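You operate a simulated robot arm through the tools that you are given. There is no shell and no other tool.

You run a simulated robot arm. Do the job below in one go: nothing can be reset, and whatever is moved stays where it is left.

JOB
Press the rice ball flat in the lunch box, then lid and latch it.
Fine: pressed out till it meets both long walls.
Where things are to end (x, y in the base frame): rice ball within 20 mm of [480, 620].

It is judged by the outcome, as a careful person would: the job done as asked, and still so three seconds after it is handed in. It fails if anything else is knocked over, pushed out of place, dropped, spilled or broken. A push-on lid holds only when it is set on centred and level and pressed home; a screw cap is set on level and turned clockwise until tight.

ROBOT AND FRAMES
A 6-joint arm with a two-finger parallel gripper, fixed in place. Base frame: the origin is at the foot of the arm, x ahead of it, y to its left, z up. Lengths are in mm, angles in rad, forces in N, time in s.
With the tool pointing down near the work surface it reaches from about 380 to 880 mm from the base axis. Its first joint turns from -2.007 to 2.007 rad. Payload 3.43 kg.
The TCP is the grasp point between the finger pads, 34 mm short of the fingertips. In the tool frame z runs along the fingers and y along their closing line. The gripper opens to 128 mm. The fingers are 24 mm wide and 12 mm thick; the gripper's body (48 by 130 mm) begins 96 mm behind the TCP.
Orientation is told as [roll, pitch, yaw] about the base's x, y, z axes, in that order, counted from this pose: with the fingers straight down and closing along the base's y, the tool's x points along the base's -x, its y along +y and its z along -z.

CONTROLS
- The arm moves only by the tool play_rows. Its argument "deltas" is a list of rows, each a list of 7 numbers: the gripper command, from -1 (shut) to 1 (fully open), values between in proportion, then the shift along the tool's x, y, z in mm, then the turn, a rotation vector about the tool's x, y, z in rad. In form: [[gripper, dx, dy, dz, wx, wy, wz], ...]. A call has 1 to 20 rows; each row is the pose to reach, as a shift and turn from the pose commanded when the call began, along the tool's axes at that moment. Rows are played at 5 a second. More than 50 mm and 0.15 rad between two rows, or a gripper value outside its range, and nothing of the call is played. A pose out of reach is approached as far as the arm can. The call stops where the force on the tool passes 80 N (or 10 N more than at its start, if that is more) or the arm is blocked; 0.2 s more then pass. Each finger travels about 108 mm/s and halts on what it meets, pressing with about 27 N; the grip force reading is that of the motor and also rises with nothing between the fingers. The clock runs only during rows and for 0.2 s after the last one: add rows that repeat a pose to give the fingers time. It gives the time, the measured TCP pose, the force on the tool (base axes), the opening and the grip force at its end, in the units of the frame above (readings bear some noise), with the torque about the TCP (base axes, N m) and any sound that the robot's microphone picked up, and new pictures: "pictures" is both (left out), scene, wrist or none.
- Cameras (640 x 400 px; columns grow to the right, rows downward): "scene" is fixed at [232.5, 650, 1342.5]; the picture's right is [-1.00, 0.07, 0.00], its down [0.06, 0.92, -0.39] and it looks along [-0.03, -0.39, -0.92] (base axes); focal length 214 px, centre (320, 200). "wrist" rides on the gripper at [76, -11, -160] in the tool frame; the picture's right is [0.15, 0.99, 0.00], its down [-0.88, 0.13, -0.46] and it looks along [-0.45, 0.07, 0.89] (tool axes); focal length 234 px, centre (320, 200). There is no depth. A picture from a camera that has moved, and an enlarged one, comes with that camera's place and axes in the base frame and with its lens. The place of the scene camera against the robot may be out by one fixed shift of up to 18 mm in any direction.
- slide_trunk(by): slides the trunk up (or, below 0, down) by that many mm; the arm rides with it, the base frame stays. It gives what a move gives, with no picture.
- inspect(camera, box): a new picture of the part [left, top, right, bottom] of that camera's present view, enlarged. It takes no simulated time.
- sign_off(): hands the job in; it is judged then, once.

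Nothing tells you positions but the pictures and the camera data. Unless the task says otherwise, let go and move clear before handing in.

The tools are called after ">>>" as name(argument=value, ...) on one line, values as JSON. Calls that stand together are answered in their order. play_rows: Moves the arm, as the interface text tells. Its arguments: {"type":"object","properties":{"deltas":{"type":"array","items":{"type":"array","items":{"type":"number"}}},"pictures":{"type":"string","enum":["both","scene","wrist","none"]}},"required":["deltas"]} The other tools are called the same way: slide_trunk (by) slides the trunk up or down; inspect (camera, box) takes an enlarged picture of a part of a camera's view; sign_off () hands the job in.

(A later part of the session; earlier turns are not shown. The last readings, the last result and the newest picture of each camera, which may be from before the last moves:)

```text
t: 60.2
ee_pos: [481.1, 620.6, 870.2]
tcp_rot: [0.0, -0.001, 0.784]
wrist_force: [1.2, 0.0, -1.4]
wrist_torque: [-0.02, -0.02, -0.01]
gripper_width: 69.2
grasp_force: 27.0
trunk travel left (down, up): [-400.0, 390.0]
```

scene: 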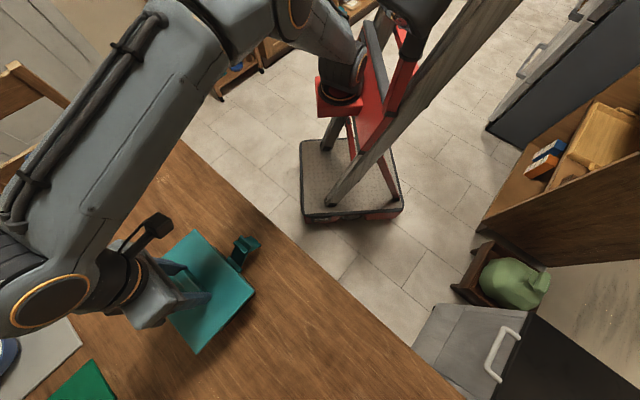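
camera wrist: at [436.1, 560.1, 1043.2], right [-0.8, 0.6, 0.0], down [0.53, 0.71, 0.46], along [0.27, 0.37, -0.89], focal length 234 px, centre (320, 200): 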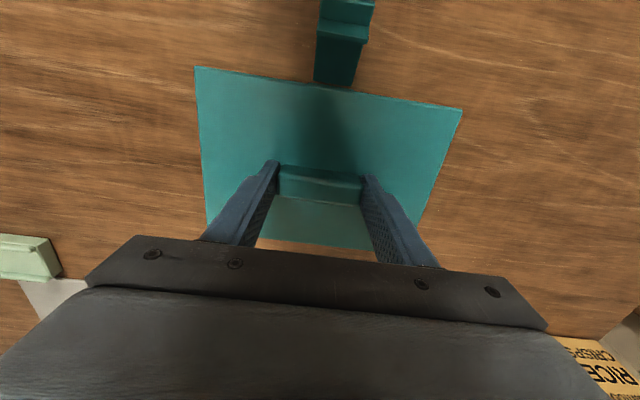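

>>> play_rows(deltas=[[-0.3, 0, 0, 1.5, 0, 0, 0], [-0.3, 0, 0, 3, 0, 0, 0], [-0.3, 0, 0, 3, 0, 0, 0]], pictures="both")

>>> inspect(camera="scene", box=[150, 210, 280, 370])

>>> inspect(camera="wrist", box=[180, 0, 480, 260])

```text
t: 61.0
ee_pos: [480.8, 620.1, 867.4]
tcp_rot: [-0.002, 0.0, 0.784]
wrist_force: [-0.2, -0.4, -1.6]
wrist_torque: [-0.01, 0.0, 0.0]
gripper_width: 69.4
grasp_force: 26.8
trunk travel left (down, up): [-400.0, 390.0]
camera wrist: at [435.7, 559.6, 1027.1], right [-0.8, 0.6, 0.0], down [0.53, 0.71, 0.46], along [0.27, 0.37, -0.89], focal length 234 px, centre (320, 200)
```

scene: 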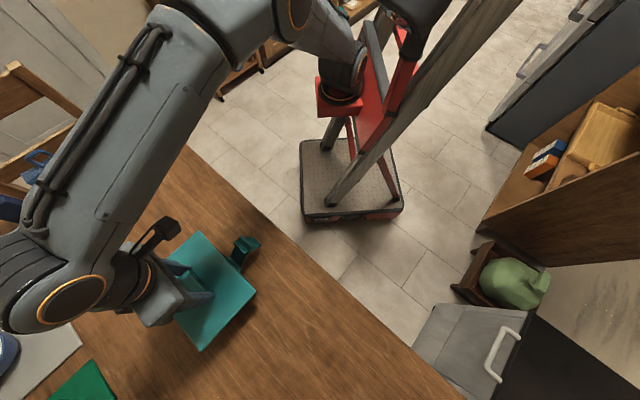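
wrist: 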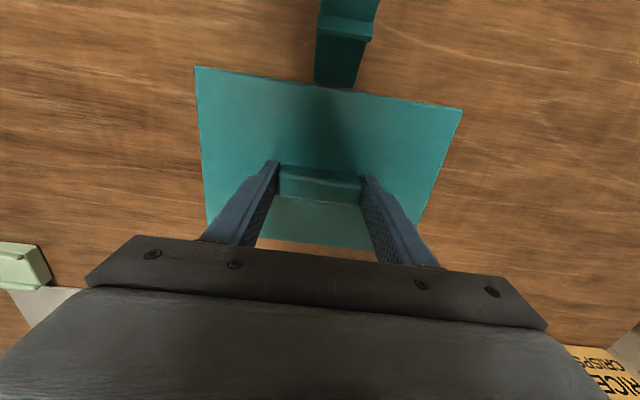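

```text
2.50 times, centred on (215, 290) of scene
camera zoom: at [232.5, 650.0, 1342.5], right [-1.0, 0.07, 0.0], down [0.06, 0.92, -0.39], along [-0.03, -0.39, -0.92], focal length 536 px, centre (582, -25)
```

zoom: 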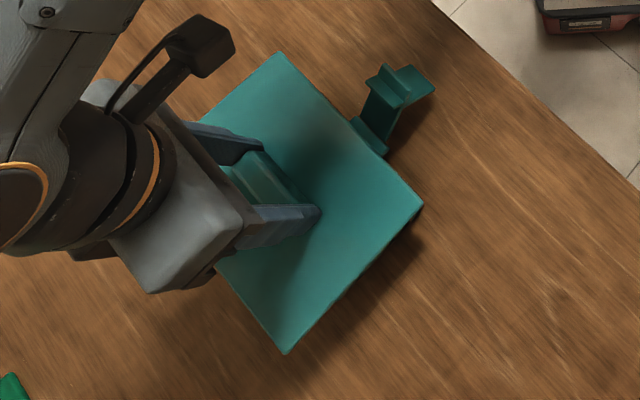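

```text
1.54 times, centred on (330, 130) of wrist
camera zoom: at [435.7, 559.6, 1027.1], right [-0.8, 0.6, 0.0], down [0.53, 0.71, 0.46], along [0.27, 0.37, -0.89], focal length 360 px, centre (305, 308)
```

zoom: 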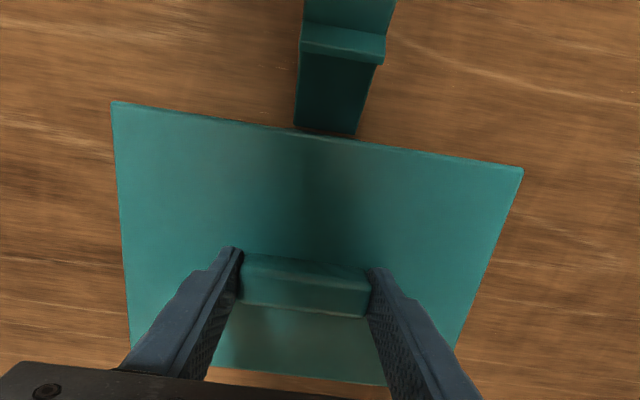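

>>> play_rows(deltas=[[-0.3, 0, 0, 1.5, 0, 0, 0], [-0.3, 0, 0, 3, 0, 0, 0], [-0.3, 0, 0, 3, 0, 0, 0]], pictures="none")

>>> play_rows(deltas=[[-0.3, 0, 0, 1, 0, 0, 0], [-0.3, 0, 0, 2, 0, 0, 0], [-0.3, 0, 0, 2, 0, 0, 0]], pictures="none")

```text
t: 61.8
ee_pos: [480.7, 621.5, 863.8]
tcp_rot: [-0.001, 0.001, 0.785]
wrist_force: [-0.6, 0.7, -1.4]
wrist_torque: [-0.02, 0.03, 0.03]
gripper_width: 69.2
grasp_force: 26.8
trunk travel left (down, up): [-400.0, 390.0]
```

```text
t: 62.6
ee_pos: [481.0, 620.9, 863.4]
tcp_rot: [0.001, -0.002, 0.786]
wrist_force: [0.2, 0.1, 7.2]
wrist_torque: [-0.41, 0.25, -0.03]
gripper_width: 69.1
grasp_force: 26.8
trunk travel left (down, up): [-400.0, 390.0]
```

First contact came at TCP z≈862.6, consistent with the lid plate reaching the rim. I'll press it down gradually and listen for seating.

>>> play_rows(deltas=[[-0.3, 0, 0, 1, 0, 0, 0], [-0.3, 0, 0, 1, 0, 0, 0]], pictures="both")

>>> inspect(camera="scene", box=[150, 210, 280, 370])

>>> inspect(camera="wrist", box=[240, 0, 440, 120])

```text
t: 63.2
ee_pos: [481.0, 620.9, 863.4]
tcp_rot: [0.0, -0.003, 0.786]
wrist_force: [-2.4, 2.1, 18.4]
wrist_torque: [-0.46, 0.44, -0.13]
gripper_width: 69.5
grasp_force: 27.1
trunk travel left (down, up): [-400.0, 390.0]
camera wrist: at [435.4, 559.4, 1022.6], right [-0.8, 0.6, 0.0], down [0.53, 0.71, 0.46], along [0.27, 0.37, -0.89], focal length 234 px, centre (320, 200)
```

scene: 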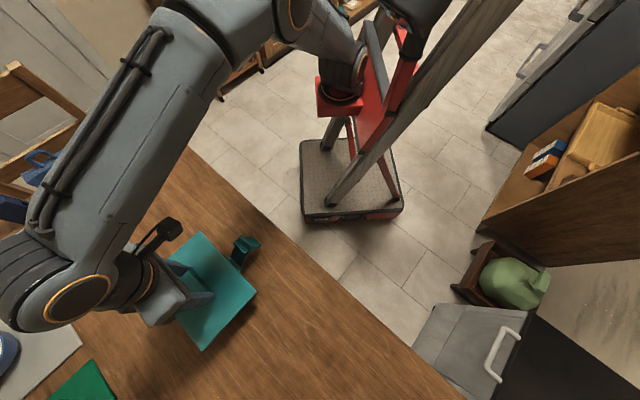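
wrist: 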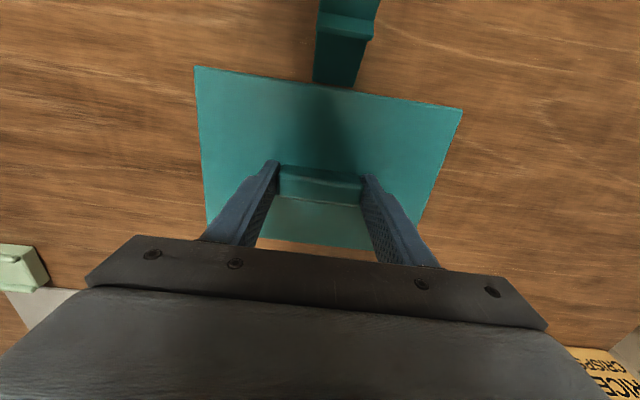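

```text
2.50 times, centred on (215, 290) of scene
camera zoom: at [232.5, 650.0, 1342.5], right [-1.0, 0.07, 0.0], down [0.06, 0.92, -0.39], along [-0.03, -0.39, -0.92], focal length 536 px, centre (582, -25)
```

zoom: 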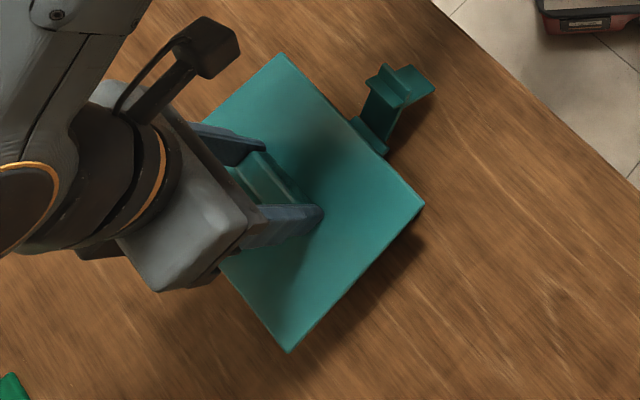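

```text
3.20 times, centred on (340, 60) of wrist
camera zoom: at [435.4, 559.4, 1022.6], right [-0.8, 0.6, 0.0], down [0.53, 0.71, 0.46], along [0.27, 0.37, -0.89], focal length 749 px, centre (256, 648)
```

zoom: 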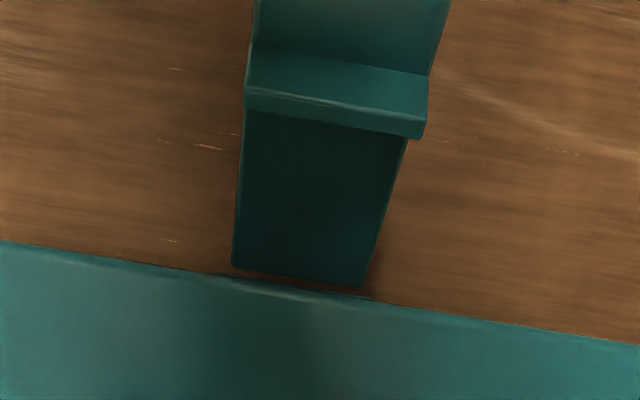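

>>> play_rows(deltas=[[-0.3, 0, 0, 1, 0, 0, 0], [-0.3, 0, 0, 2, 0, 0, 0], [-0.3, 0, 0, 2, 0, 0, 0]], pictures="none")

```text
t: 64.0
ee_pos: [480.8, 621.3, 863.1]
tcp_rot: [0.003, -0.007, 0.785]
wrist_force: [3.1, 7.5, 41.6]
wrist_torque: [-0.44, -0.07, 0.24]
gripper_width: 69.6
grasp_force: 26.9
trunk travel left (down, up): [-400.0, 390.0]
```

The lid is rigidly against the rim with the load centred, and its top is at z≈827, which matches a seated plate. I'll press once more to about 60 N to push it home, then release.

>>> play_rows(deltas=[[-0.3, 0, 0, 1, 0, 0, 0], [-0.3, 0, 0, 1.7, 0, 0, 0], [-0.3, 0, 0, 1.7, 0, 0, 0]], pictures="none")

```text
t: 64.8
ee_pos: [480.0, 620.6, 862.6]
tcp_rot: [0.002, -0.006, 0.785]
wrist_force: [0.5, 2.4, 51.1]
wrist_torque: [-0.79, -0.02, -0.02]
gripper_width: 69.7
grasp_force: 27.1
trunk travel left (down, up): [-400.0, 390.0]
```

>>> play_rows(deltas=[[-0.3, 0, 0, -3, 0, 0, 0], [-0.3, 0, 0, -5.5, 0, 0, 0], [0.15, 0, 0, -5.5, 0, 0, 0], [0.5, 0, 0, -5.5, 0, 0, 0], [0.5, 0, 0, -5.5, 0, 0, 0], [0.5, 0, 0, -30, 0, 0, 0], [0.5, 0, 0, -70, 0, 0, 0], [0.5, 0, 0, -110, 0, 0, 0], [0.5, 0, 0, -110, 0, 0, 0]], pictures="both")

>>> inspect(camera="wrist", box=[200, 0, 460, 200])

>>> inspect(camera="scene", box=[150, 220, 280, 370])

```text
t: 66.8
ee_pos: [479.8, 620.7, 967.6]
tcp_rot: [-0.001, -0.001, 0.786]
wrist_force: [-0.2, -0.3, 0.3]
wrist_torque: [0.0, -0.01, 0.02]
gripper_width: 95.9
grasp_force: 0.0
trunk travel left (down, up): [-400.0, 390.0]
camera wrist: at [434.8, 559.1, 1126.8], right [-0.8, 0.6, 0.0], down [0.53, 0.71, 0.46], along [0.27, 0.37, -0.89], focal length 234 px, centre (320, 200)
```

scene: 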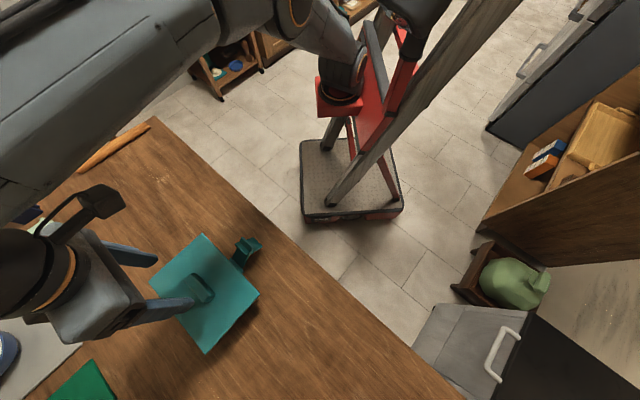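
wrist: 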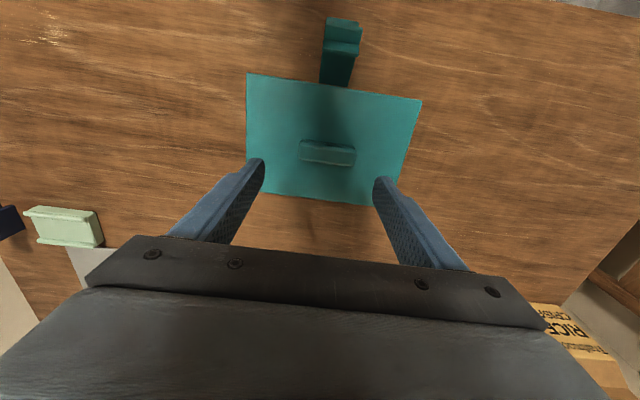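

```text
2.00 times, centred on (330, 100) of wrist
camera zoom: at [434.8, 559.1, 1126.8], right [-0.8, 0.6, 0.0], down [0.53, 0.71, 0.46], along [0.27, 0.37, -0.89], focal length 468 px, centre (300, 400)
```

zoom: 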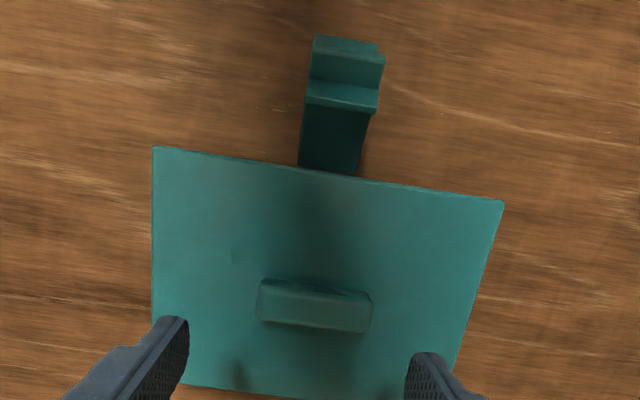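

```text
2.67 times, centred on (215, 295) of scene
camera zoom: at [232.5, 650.0, 1342.5], right [-1.0, 0.07, 0.0], down [0.06, 0.92, -0.39], along [-0.03, -0.39, -0.92], focal length 572 px, centre (600, -53)
```

zoom: 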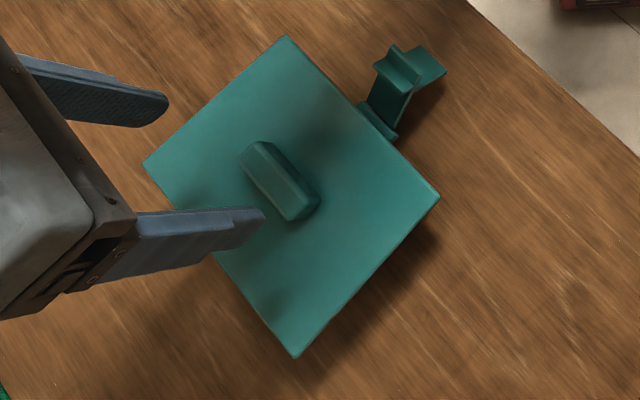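

The lid sits centred and flat on the box. Next is the latch: I'll close the fingers, go to its outer side and lower beside the arm end.

>>> play_rows(deltas=[[0, 35, 2, 0, 0, 0, 0], [-0.5, 75, 2, 0, 0, 0, 0], [-1, 115, 2, 0, 0, 0, 0], [-1, 160, 2, 0, 0, 0, 0], [-1, 160, 2, 35, 0, 0, 0], [-1, 160, 2, 75, 0, 0, 0], [-1, 160, 2, 105, 0, 0, 0], [-1, 160, 2, 105, 0, 0, 0]], pictures="both")

>>> inspect(camera="scene", box=[170, 210, 290, 320])

>>> inspect(camera="wrist", box=[200, 100, 440, 270])

```text
t: 68.6
ee_pos: [367.0, 510.6, 864.4]
tcp_rot: [0.001, -0.001, 0.786]
wrist_force: [0.6, -0.5, -0.4]
wrist_torque: [0.0, 0.02, -0.03]
gripper_width: 0.1
grasp_force: 27.0
trunk travel left (down, up): [-400.0, 390.0]
camera wrist: at [322.2, 449.0, 1024.2], right [-0.8, 0.6, 0.0], down [0.53, 0.71, 0.46], along [0.27, 0.37, -0.89], focal length 234 px, centre (320, 200)
```

scene: 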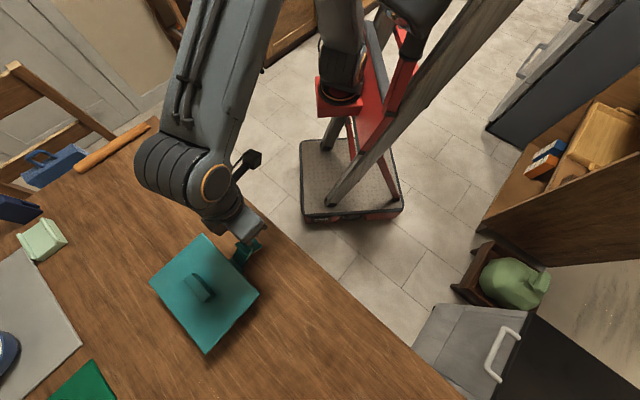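
wrist: 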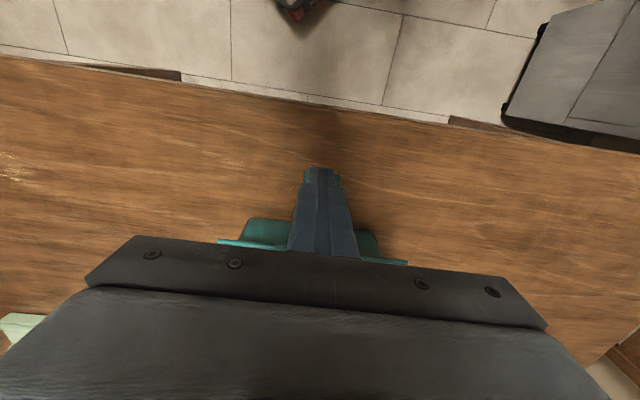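

```text
3.64 times, centred on (230, 265) of scene
camera zoom: at [232.5, 650.0, 1342.5], right [-1.0, 0.07, 0.0], down [0.06, 0.92, -0.39], along [-0.03, -0.39, -0.92], focal length 780 px, centre (647, -36)
```

zoom: 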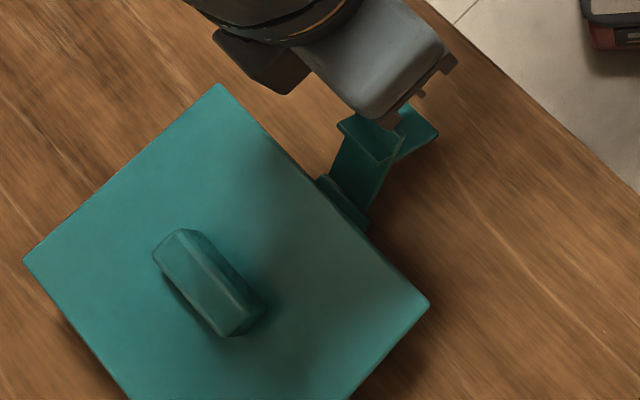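

```text
2.35 times, centred on (320, 185) of wrist
camera zoom: at [322.2, 449.0, 1024.2], right [-0.8, 0.6, 0.0], down [0.53, 0.71, 0.46], along [0.27, 0.37, -0.89], focal length 551 px, centre (320, 235)
```

zoom: 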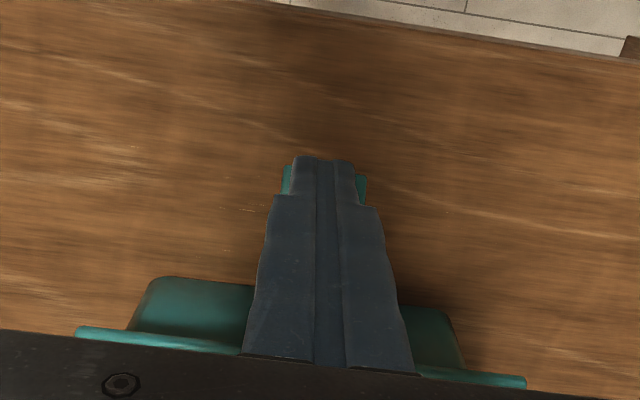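

The fingers are outside the latch arm, and the lid plate looks level over the box wall. I'll lower a little and push the latch arm inward gently, watching the side force.

>>> play_rows(deltas=[[-1, 0, 0, 7, 0, 0, 0], [-1, 0, 0, 13, 0, 0, 0], [-1, -6, 0, 13, 0, 0, 0], [-1, -12, 0, 13, 0, 0, 0], [-1, -15, 0, 13, 0, 0, 0], [-1, -15, 0, 13, 0, 0, 0]], pictures="both")

>>> inspect(camera="scene", box=[170, 210, 290, 320])

```text
t: 70.0
ee_pos: [378.4, 519.1, 850.9]
tcp_rot: [0.0, 0.0, 0.785]
wrist_force: [0.1, 0.3, -0.4]
wrist_torque: [0.0, 0.02, -0.01]
gripper_width: 0.0
grasp_force: 26.4
trunk travel left (down, up): [-400.0, 390.0]
camera wrist: at [331.9, 458.1, 1010.1], right [-0.8, 0.6, 0.0], down [0.53, 0.71, 0.46], along [0.27, 0.37, -0.89], focal length 234 px, centre (320, 200)
```

scene: 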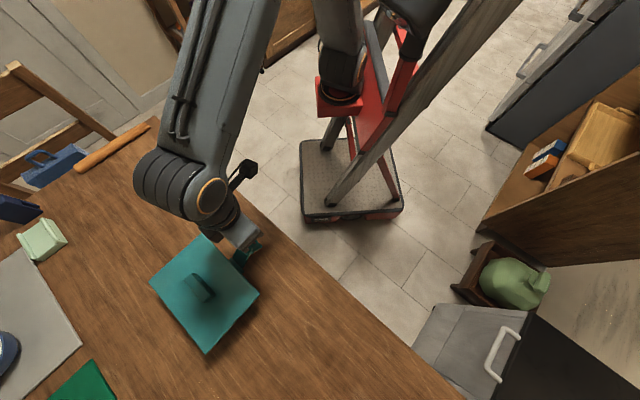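
wrist: 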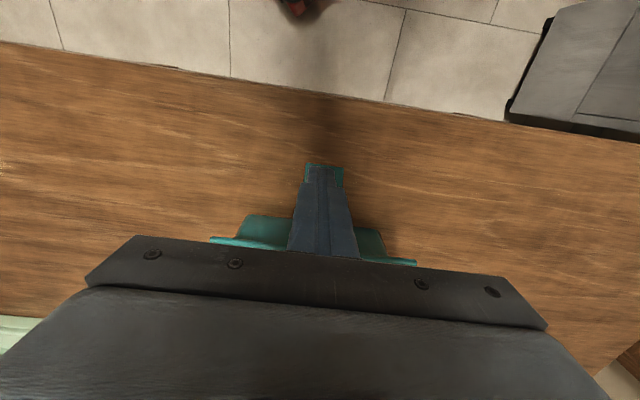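

```text
3.64 times, centred on (230, 265) of scene
camera zoom: at [232.5, 650.0, 1342.5], right [-1.0, 0.07, 0.0], down [0.06, 0.92, -0.39], along [-0.03, -0.39, -0.92], focal length 780 px, centre (647, -36)
```

zoom: 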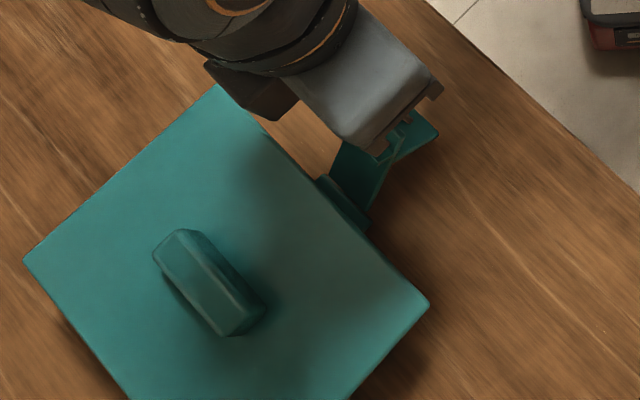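

>>> play_rows(deltas=[[-1, -3, 0, -0.5, 0, 0, 0], [-1, -6, 0, -1, 0, 0, 0], [-1, -6, 0, -1, 0, 0, 0]], pictures="none")

>>> play_rows(deltas=[[-1, -3, 0, -1, 0, 0, 0], [-1, -6, 0, -2, 0, 0, 0], [-1, -6, 0, -2, 0, 0, 0]], pictures="wrist")

>>> inspect(camera="wrist", box=[200, 100, 440, 270])

>>> inspect(camera="scene", box=[170, 210, 290, 320])

```text
t: 70.8
ee_pos: [381.3, 523.8, 850.6]
tcp_rot: [0.001, 0.0, 0.787]
wrist_force: [0.0, -0.1, 0.0]
wrist_torque: [0.01, 0.01, 0.05]
gripper_width: 0.0
grasp_force: 26.3
trunk travel left (down, up): [-400.0, 390.0]
```

```text
t: 71.6
ee_pos: [386.4, 528.2, 852.1]
tcp_rot: [-0.001, 0.0, 0.786]
wrist_force: [0.5, 0.6, 0.0]
wrist_torque: [0.0, 0.0, 0.01]
gripper_width: 0.1
grasp_force: 26.6
trunk travel left (down, up): [-400.0, 390.0]
camera wrist: at [340.5, 467.2, 1012.5], right [-0.8, 0.6, 0.0], down [0.53, 0.71, 0.46], along [0.27, 0.37, -0.89], focal length 234 px, centre (320, 200)
```

wrist: 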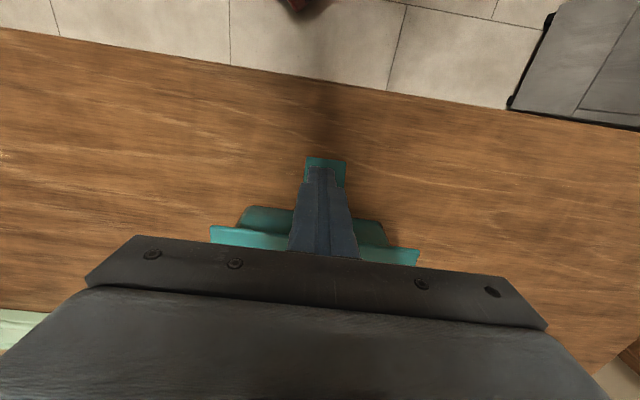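

```text
2.35 times, centred on (320, 185) of wrist
camera zoom: at [340.5, 467.2, 1012.5], right [-0.8, 0.6, 0.0], down [0.53, 0.71, 0.46], along [0.27, 0.37, -0.89], focal length 551 px, centre (320, 235)
```

zoom: 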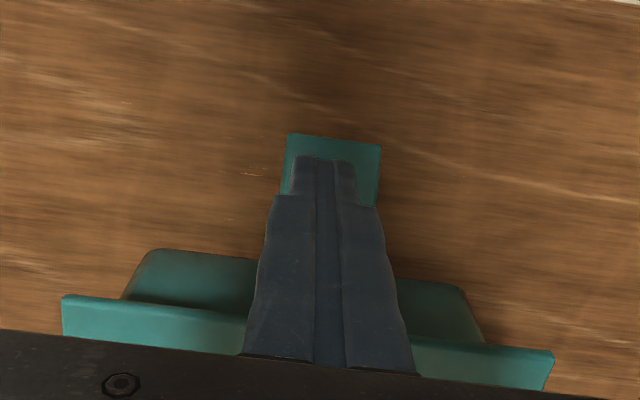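

```text
3.64 times, centred on (230, 265) of scene
camera zoom: at [232.5, 650.0, 1342.5], right [-1.0, 0.07, 0.0], down [0.06, 0.92, -0.39], along [-0.03, -0.39, -0.92], focal length 780 px, centre (647, -36)
```

zoom: 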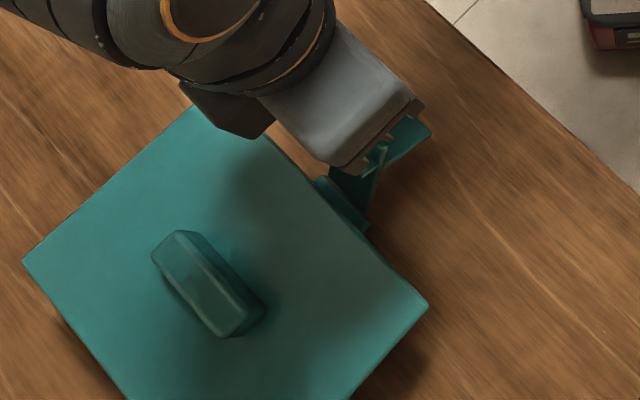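

The latch is swinging in with almost no force and the box hasn't moved. I'll keep pushing along its arc, rising gradually.

>>> play_rows(deltas=[[-1, -4, 0, -1.5, 0, 0, 0], [-1, -8, 0, -3, 0, 0, 0], [-1, -12, 0, -5, 0, 0, 0], [-1, -12, 0, -5, 0, 0, 0]], pictures="none")

>>> play_rows(deltas=[[-1, -4, 0, -1.5, 0, 0, 0], [-1, -8, 0, -3, 0, 0, 0], [-1, -8, 0, -3, 0, 0, 0]], pictures="both")

>>> inspect(camera="wrist", box=[200, 100, 440, 270])

>>> inspect(camera="scene", box=[170, 210, 290, 320])

```text
t: 72.6
ee_pos: [395.5, 537.4, 856.7]
tcp_rot: [-0.001, -0.002, 0.786]
wrist_force: [0.0, -0.4, -0.5]
wrist_torque: [0.01, -0.01, -0.02]
gripper_width: 0.1
grasp_force: 26.9
trunk travel left (down, up): [-400.0, 390.0]
```

```text
t: 73.4
ee_pos: [398.6, 542.3, 860.1]
tcp_rot: [0.0, -0.001, 0.786]
wrist_force: [-0.5, -0.3, 1.0]
wrist_torque: [-0.01, 0.02, 0.02]
gripper_width: 0.0
grasp_force: 27.0
trunk travel left (down, up): [-400.0, 390.0]
camera wrist: at [354.0, 481.4, 1020.1], right [-0.8, 0.6, 0.0], down [0.53, 0.71, 0.46], along [0.27, 0.37, -0.89], focal length 234 px, centre (320, 200)
```

scene: 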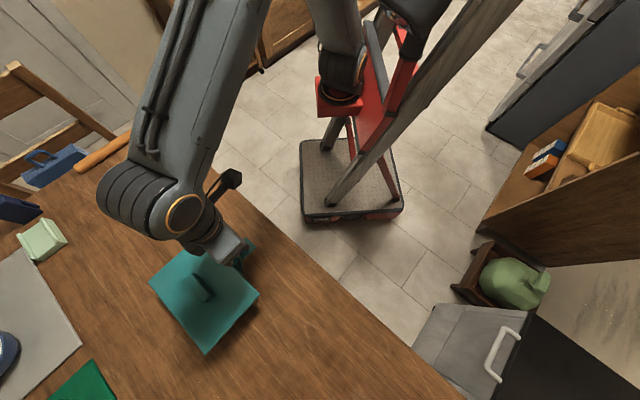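
wrist: 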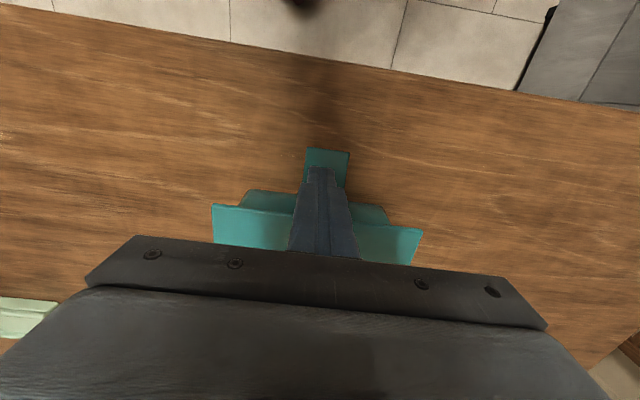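

```text
2.35 times, centred on (320, 185) of wrist
camera zoom: at [354.0, 481.4, 1020.1], right [-0.8, 0.6, 0.0], down [0.53, 0.71, 0.46], along [0.27, 0.37, -0.89], focal length 551 px, centre (320, 235)
```

zoom: 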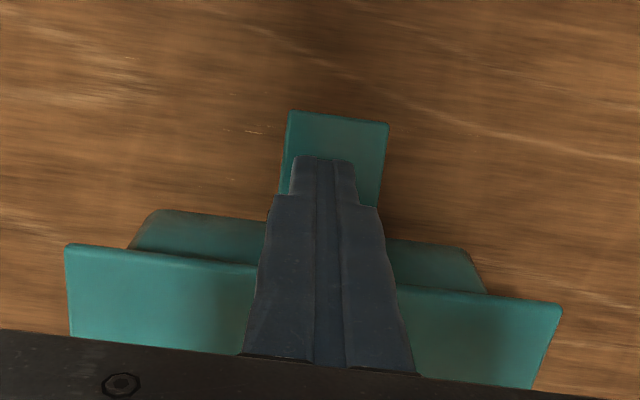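

```text
3.64 times, centred on (230, 265) of scene
camera zoom: at [232.5, 650.0, 1342.5], right [-1.0, 0.07, 0.0], down [0.06, 0.92, -0.39], along [-0.03, -0.39, -0.92], focal length 780 px, centre (647, -36)
```

zoom: 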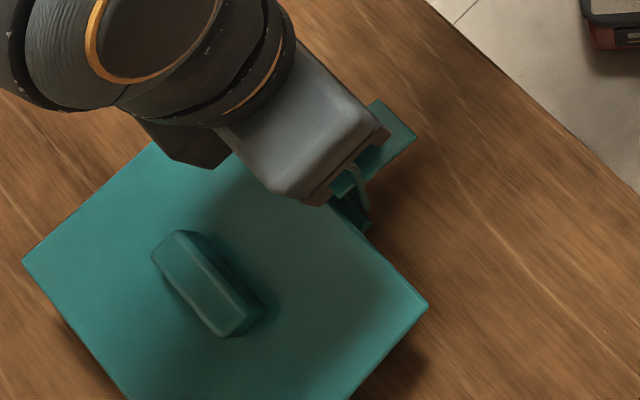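

>>> play_rows(deltas=[[-1, -3, 0, -1, 0, 0, 0], [-1, -6, 0, -2, 0, 0, 0], [-1, -6, 0, -2, 0, 0, 0]], pictures="none")

>>> play_rows(deltas=[[-1, -2, 0, -1, 0, 0, 0], [-1, -4, 0, -2, 0, 0, 0], [-1, -4, 0, -2, 0, 0, 0]], pictures="none")

>>> play_rows(deltas=[[-1, -2, 0, -1, 0, 0, 0], [-1, -4, 0, -2, 0, 0, 0], [-1, -4, 0, -2, 0, 0, 0]], pictures="both")

>>> inspect(camera="wrist", box=[200, 100, 440, 270])

>>> inspect(camera="scene", box=[170, 210, 290, 320])

```text
t: 74.2
ee_pos: [404.1, 546.3, 861.7]
tcp_rot: [0.0, 0.0, 0.787]
wrist_force: [-0.3, 0.8, 0.4]
wrist_torque: [0.01, -0.01, -0.01]
gripper_width: 0.0
grasp_force: 27.0
trunk travel left (down, up): [-400.0, 390.0]
```

```text
t: 75.0
ee_pos: [407.3, 549.8, 864.3]
tcp_rot: [0.0, -0.001, 0.785]
wrist_force: [-0.3, -0.6, -1.5]
wrist_torque: [0.03, 0.0, -0.02]
gripper_width: 0.1
grasp_force: 26.7
trunk travel left (down, up): [-400.0, 390.0]
```

```text
t: 75.8
ee_pos: [409.9, 552.1, 867.6]
tcp_rot: [0.0, -0.002, 0.785]
wrist_force: [0.3, -0.1, 0.4]
wrist_torque: [0.03, 0.02, 0.0]
gripper_width: 0.0
grasp_force: 27.5
trunk travel left (down, up): [-400.0, 390.0]
camera wrist: at [363.9, 491.6, 1026.9], right [-0.8, 0.6, 0.0], down [0.53, 0.71, 0.46], along [0.27, 0.37, -0.89], focal length 234 px, centre (320, 200)
```

scene: 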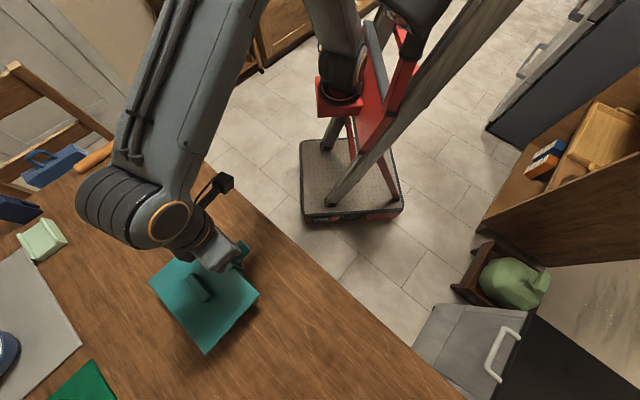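
wrist: 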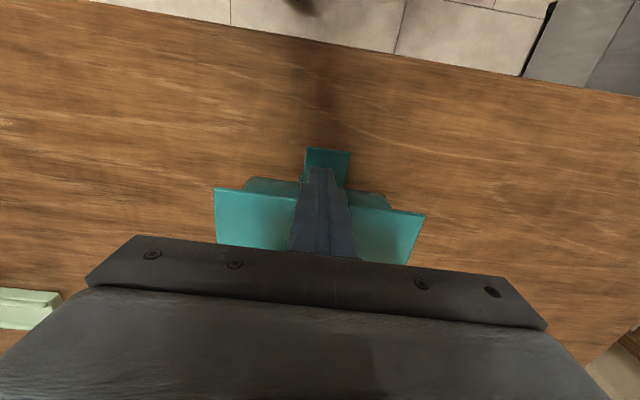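

```text
2.35 times, centred on (320, 185) of wrist
camera zoom: at [363.9, 491.6, 1026.9], right [-0.8, 0.6, 0.0], down [0.53, 0.71, 0.46], along [0.27, 0.37, -0.89], focal length 551 px, centre (320, 235)
```

zoom: 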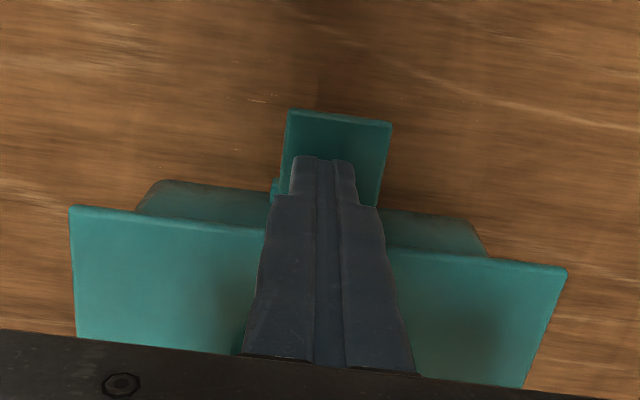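

```text
3.64 times, centred on (230, 265) of scene
camera zoom: at [232.5, 650.0, 1342.5], right [-1.0, 0.07, 0.0], down [0.06, 0.92, -0.39], along [-0.03, -0.39, -0.92], focal length 780 px, centre (647, -36)
```

zoom: 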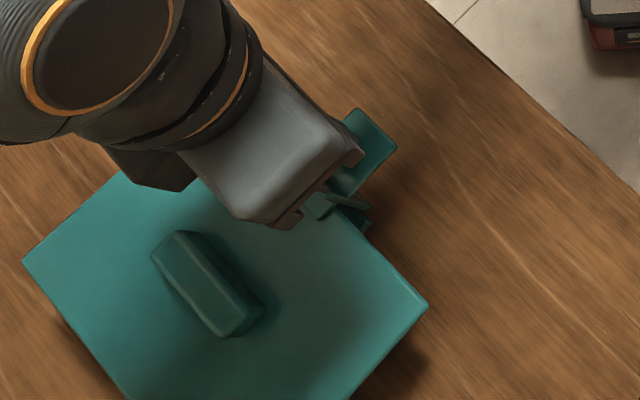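

>>> play_rows(deltas=[[-1, -2, 0, -0.5, 0, 0, 0], [-1, -4, 0, -1, 0, 0, 0], [-1, -4, 0, -1, 0, 0, 0]], pictures="none")

>>> play_rows(deltas=[[-1, -2, 0, -0.5, 0, 0, 0], [-1, -4, 0, -1, 0, 0, 0], [-1, -4, 0, -1, 0, 0, 0]], pictures="wrist")

>>> inspect(camera="wrist", box=[200, 100, 440, 270])

>>> inspect(camera="scene", box=[170, 210, 290, 320])

```text
t: 76.6
ee_pos: [412.6, 555.8, 868.0]
tcp_rot: [-0.002, 0.0, 0.786]
wrist_force: [0.5, -0.9, 1.0]
wrist_torque: [-0.02, 0.01, -0.08]
gripper_width: 0.1
grasp_force: 27.6
trunk travel left (down, up): [-400.0, 390.0]
```

```text
t: 77.4
ee_pos: [414.5, 558.3, 868.8]
tcp_rot: [0.001, 0.001, 0.785]
wrist_force: [-0.7, -1.4, -1.6]
wrist_torque: [-0.08, 0.01, -0.02]
gripper_width: 0.0
grasp_force: 27.2
trunk travel left (down, up): [-400.0, 390.0]
camera wrist: at [369.7, 496.8, 1028.5], right [-0.8, 0.6, 0.0], down [0.53, 0.71, 0.46], along [0.27, 0.37, -0.89], focal length 234 px, centre (320, 200)
```

wrist: 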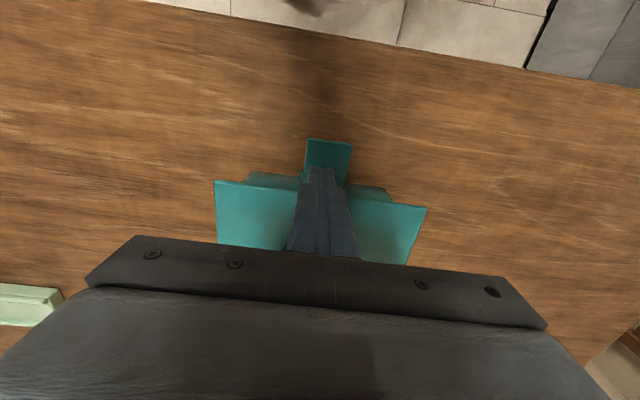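

```text
2.35 times, centred on (320, 185) of wrist
camera zoom: at [369.7, 496.8, 1028.5], right [-0.8, 0.6, 0.0], down [0.53, 0.71, 0.46], along [0.27, 0.37, -0.89], focal length 551 px, centre (320, 235)
```

zoom: 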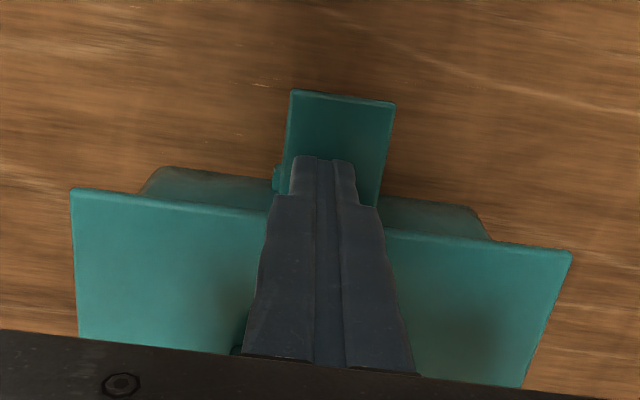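

```text
3.64 times, centred on (230, 265) of scene
camera zoom: at [232.5, 650.0, 1342.5], right [-1.0, 0.07, 0.0], down [0.06, 0.92, -0.39], along [-0.03, -0.39, -0.92], focal length 780 px, centre (647, -36)
```

zoom: 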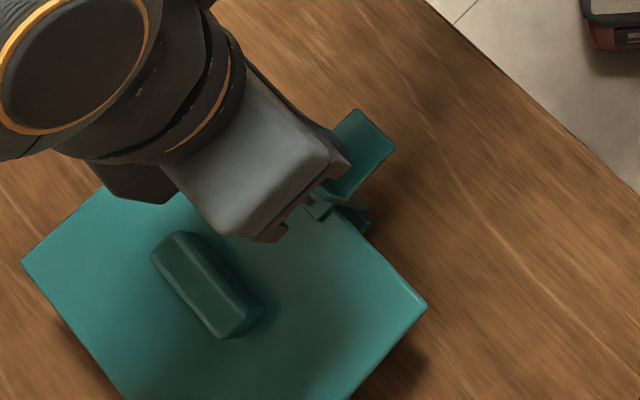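

The latch tab seems to have stopped moving over the last few millimetres with little force. I'll raise the fingers and look at its state.

>>> play_rows(deltas=[[-1, 4, 0, -10, 0, 0, 0], [-1, 4, 0, -45, 0, 0, 0], [-1, -20, 0, -85, 0, 0, 0], [-1, -60, 0, -100, 0, 0, 0], [-1, -95, 0, -100, 0, 0, 0], [-1, -95, 0, -100, 0, 0, 0]], pictures="both")

>>> inspect(camera="wrist", box=[200, 0, 440, 180])

>>> inspect(camera="wrist", box=[290, 20, 390, 110])

>>> inspect(camera="scene", box=[170, 210, 290, 320])

```text
t: 78.8
ee_pos: [481.7, 625.2, 968.8]
tcp_rot: [0.0, -0.001, 0.786]
wrist_force: [-0.3, 0.2, -0.1]
wrist_torque: [-0.02, 0.01, 0.01]
gripper_width: 0.2
grasp_force: 27.0
trunk travel left (down, up): [-400.0, 390.0]
camera wrist: at [436.7, 564.3, 1128.8], right [-0.8, 0.6, 0.0], down [0.53, 0.71, 0.46], along [0.27, 0.37, -0.89], focal length 234 px, centre (320, 200)
```

scene: 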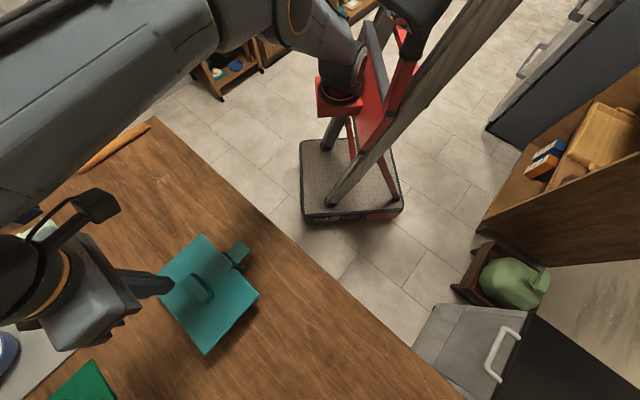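
wrist: 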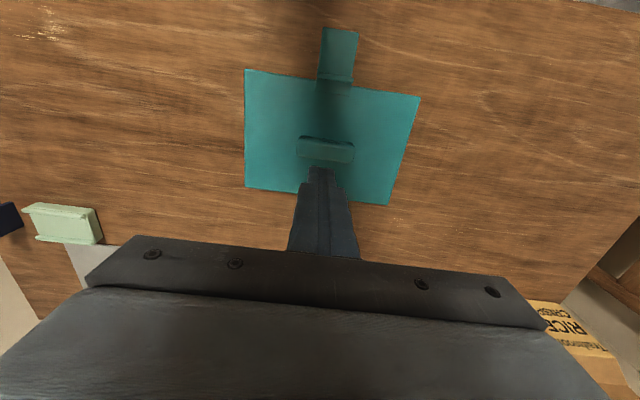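

```text
2.22 times, centred on (320, 90) of wrist
camera zoom: at [436.7, 564.3, 1128.8], right [-0.8, 0.6, 0.0], down [0.53, 0.71, 0.46], along [0.27, 0.37, -0.89], focal length 520 px, centre (320, 444)
```

zoom: 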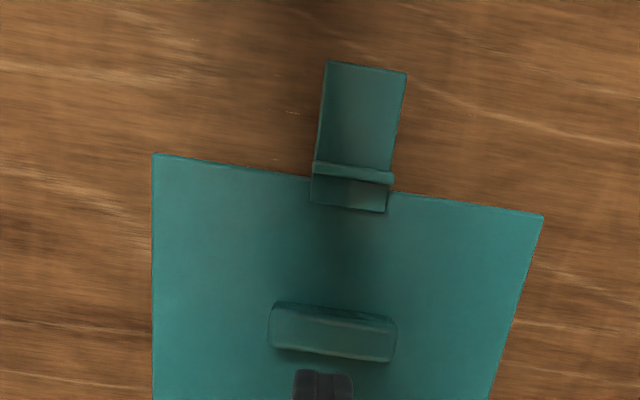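

```text
4.44 times, centred on (340, 65) of wrist
camera zoom: at [436.7, 564.3, 1128.8], right [-0.8, 0.6, 0.0], down [0.53, 0.71, 0.46], along [0.27, 0.37, -0.89], focal length 1041 px, centre (231, 800)
```

zoom: 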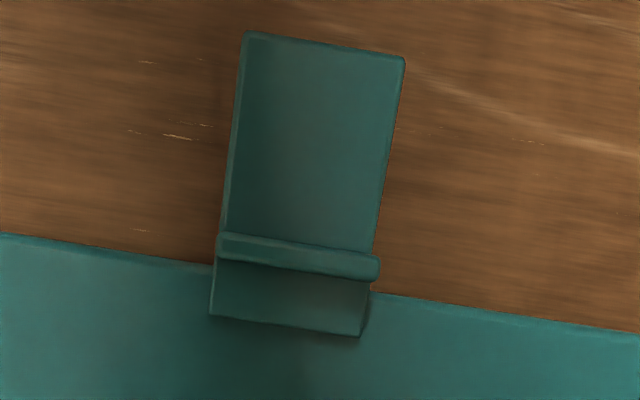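

```text
3.64 times, centred on (230, 265) of scene
camera zoom: at [232.5, 650.0, 1342.5], right [-1.0, 0.07, 0.0], down [0.06, 0.92, -0.39], along [-0.03, -0.39, -0.92], focal length 780 px, centre (647, -36)
```

zoom: 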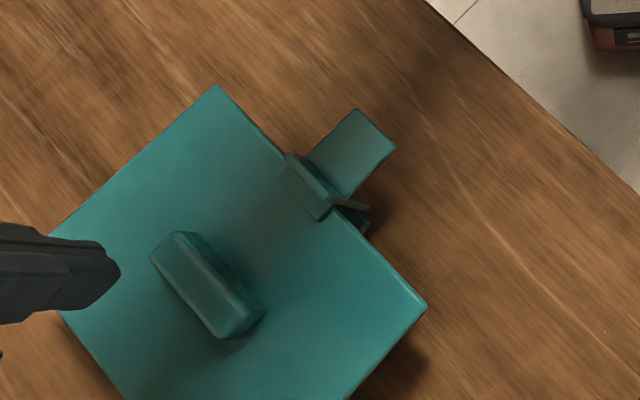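

The latch arm now stands nearly upright with its ledge over the lid edge, but no click was heard, so it may need a last bit of push. I'll go back outside it and press inward in tiny steps.

>>> play_rows(deltas=[[-1, 35, 0, 0, 0, 0, 0], [-1, 75, 0, 0, 0, 0, 0], [-1, 105, 0, 10, 0, 0, 0], [-1, 105, 0, 50, 0, 0, 0], [-1, 105, 0, 85, 0, 0, 0], [-1, 105, 0, 100, 0, 0, 0], [-1, 100, 0, 100, 0, 0, 0], [-1, 96, 0, 100, 0, 0, 0], [-1, 94, 0, 100, 0, 0, 0], [-1, 94, 0, 100, 0, 0, 0]], pictures="none")

>>> play_rows(deltas=[[-1, -1, 0, 0, 0, 0, 0], [-1, -2, 0, 0, 0, 0, 0], [-1, -2, 0, 0, 0, 0, 0]], pictures="none")

>>> play_rows(deltas=[[-1, -1, 0, 0, 0, 0, 0], [-1, -2, 0, 0, 0, 0, 0], [-1, -2, 0, 0, 0, 0, 0]], pictures="both")

>>> inspect(camera="scene", box=[170, 210, 290, 320])

```text
t: 81.0
ee_pos: [416.5, 558.5, 868.9]
tcp_rot: [-0.001, 0.0, 0.786]
wrist_force: [-0.5, -2.5, 0.1]
wrist_torque: [-0.04, 0.08, -0.03]
gripper_width: 0.1
grasp_force: 28.0
trunk travel left (down, up): [-400.0, 390.0]
```

```text
t: 81.8
ee_pos: [416.8, 559.8, 869.1]
tcp_rot: [0.001, 0.0, 0.785]
wrist_force: [-1.5, -1.2, 0.6]
wrist_torque: [-0.02, 0.05, -0.01]
gripper_width: 0.2
grasp_force: 26.6
trunk travel left (down, up): [-400.0, 390.0]
```

```text
t: 82.6
ee_pos: [419.0, 561.5, 868.1]
tcp_rot: [0.0, 0.0, 0.784]
wrist_force: [-2.0, -1.0, 0.3]
wrist_torque: [-0.04, 0.06, -0.07]
gripper_width: 0.0
grasp_force: 27.0
trunk travel left (down, up): [-400.0, 390.0]
camera wrist: at [373.4, 500.9, 1028.2], right [-0.8, 0.6, 0.0], down [0.53, 0.71, 0.46], along [0.27, 0.37, -0.89], focal length 234 px, centre (320, 200)
```

scene: 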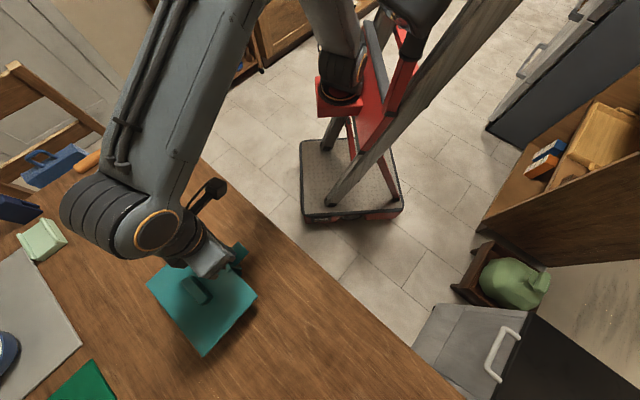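
wrist: 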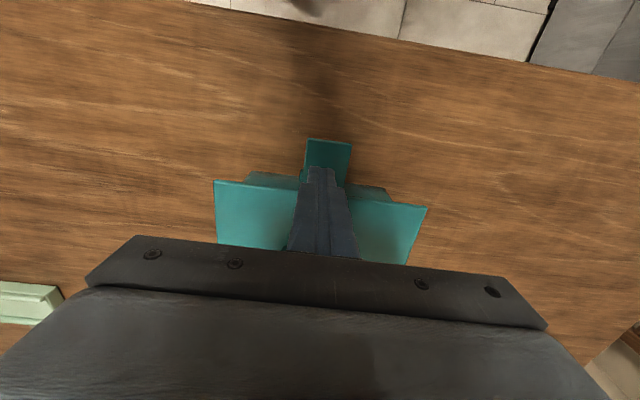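

```text
3.64 times, centred on (230, 265) of scene
camera zoom: at [232.5, 650.0, 1342.5], right [-1.0, 0.07, 0.0], down [0.06, 0.92, -0.39], along [-0.03, -0.39, -0.92], focal length 780 px, centre (647, -36)
```

zoom: 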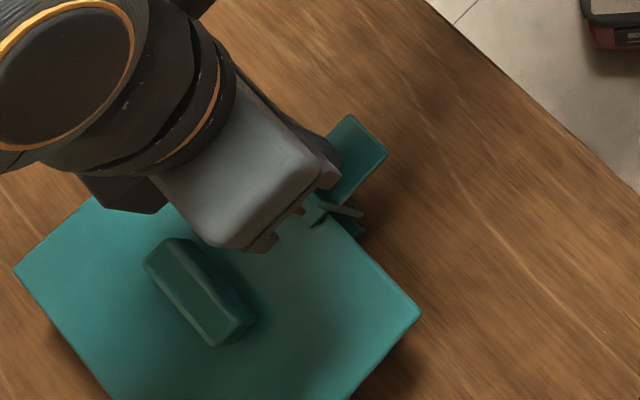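

The latch is against its stop: the box slid about 5 mm as I pushed, so I'll push no further that way. I'll back off and take an oblique side view of the latch and lid.

>>> play_rows(deltas=[[-1, 8, 0, 0, 0, 0, 0], [-1, 12, 0, -30, 0, 0, 0], [-1, 12, 0, -60, 0, 0, 0], [-1, 10, -45, -60, 0, 0, 0], [-1, 8, -90, -60, 0, 0, 0], [-1, 6, -135, -60, 0, 0, 0], [-1, 4, -175, -60, 0, 0, 0], [-1, 3, -204, -40, 0, 0, 0], [-1, 3, -204, 0, 0, 0, 0], [-1, 3, -204, 40, 0, 0, 0], [-1, 3, -204, 40, 0, 0, 0]], pictures="both")

>>> inspect(camera="wrist", box=[440, 130, 640, 330])

>>> inspect(camera="scene", box=[150, 210, 290, 370])

```text
t: 85.0
ee_pos: [562.3, 414.9, 829.2]
tcp_rot: [0.001, 0.001, 0.785]
wrist_force: [0.4, 0.6, -0.2]
wrist_torque: [0.0, -0.02, 0.03]
gripper_width: 0.0
grasp_force: 27.4
trunk travel left (down, up): [-400.0, 390.0]
camera wrist: at [516.0, 354.0, 989.0], right [-0.8, 0.6, 0.0], down [0.53, 0.71, 0.46], along [0.27, 0.37, -0.89], focal length 234 px, centre (320, 200)
```

scene: 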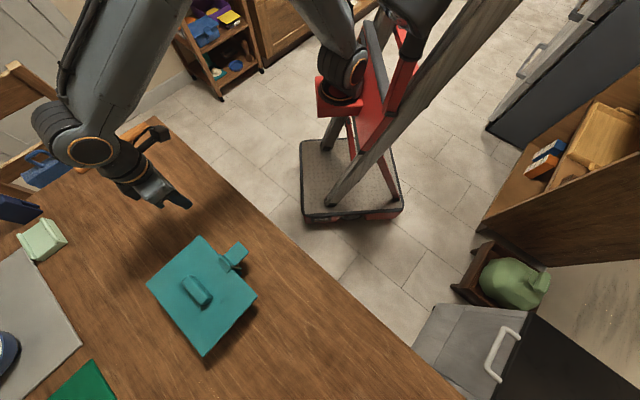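
wrist: 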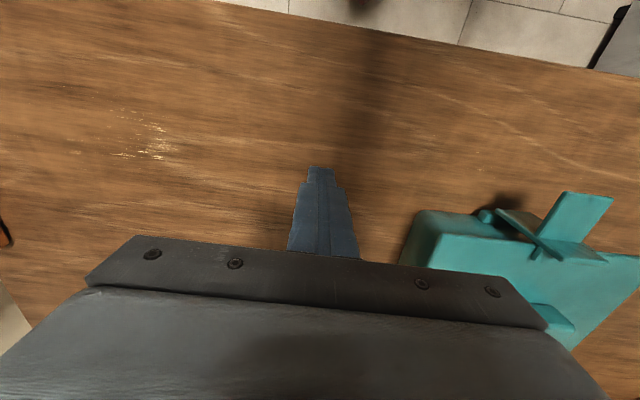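

```text
2.00 times, centred on (540, 230) of wrist
camera zoom: at [516.0, 354.0, 989.0], right [-0.8, 0.6, 0.0], down [0.53, 0.71, 0.46], along [0.27, 0.37, -0.89], focal length 468 px, centre (-120, 140)
```

zoom: 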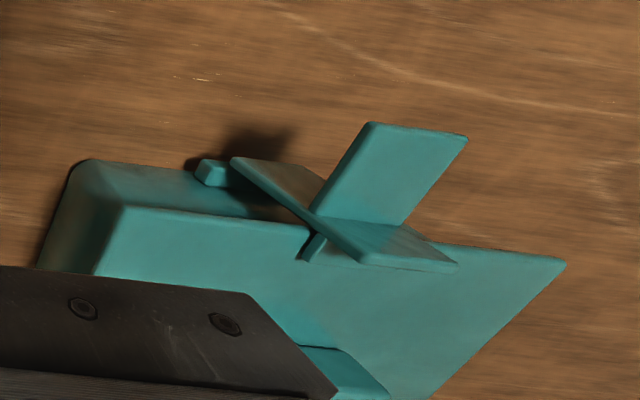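

```text
2.50 times, centred on (220, 290) of scene
camera zoom: at [232.5, 650.0, 1342.5], right [-1.0, 0.07, 0.0], down [0.06, 0.92, -0.39], along [-0.03, -0.39, -0.92], focal length 536 px, centre (570, -25)
```

zoom: 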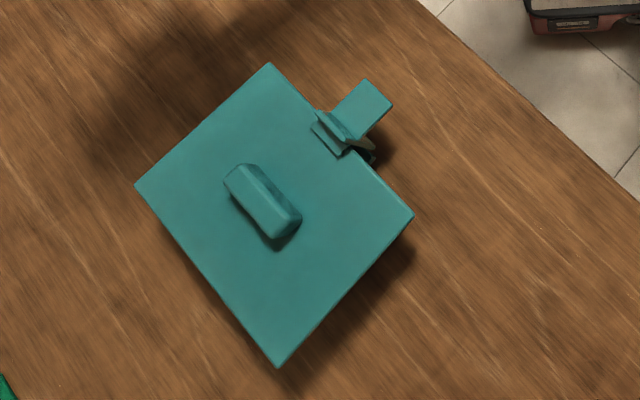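

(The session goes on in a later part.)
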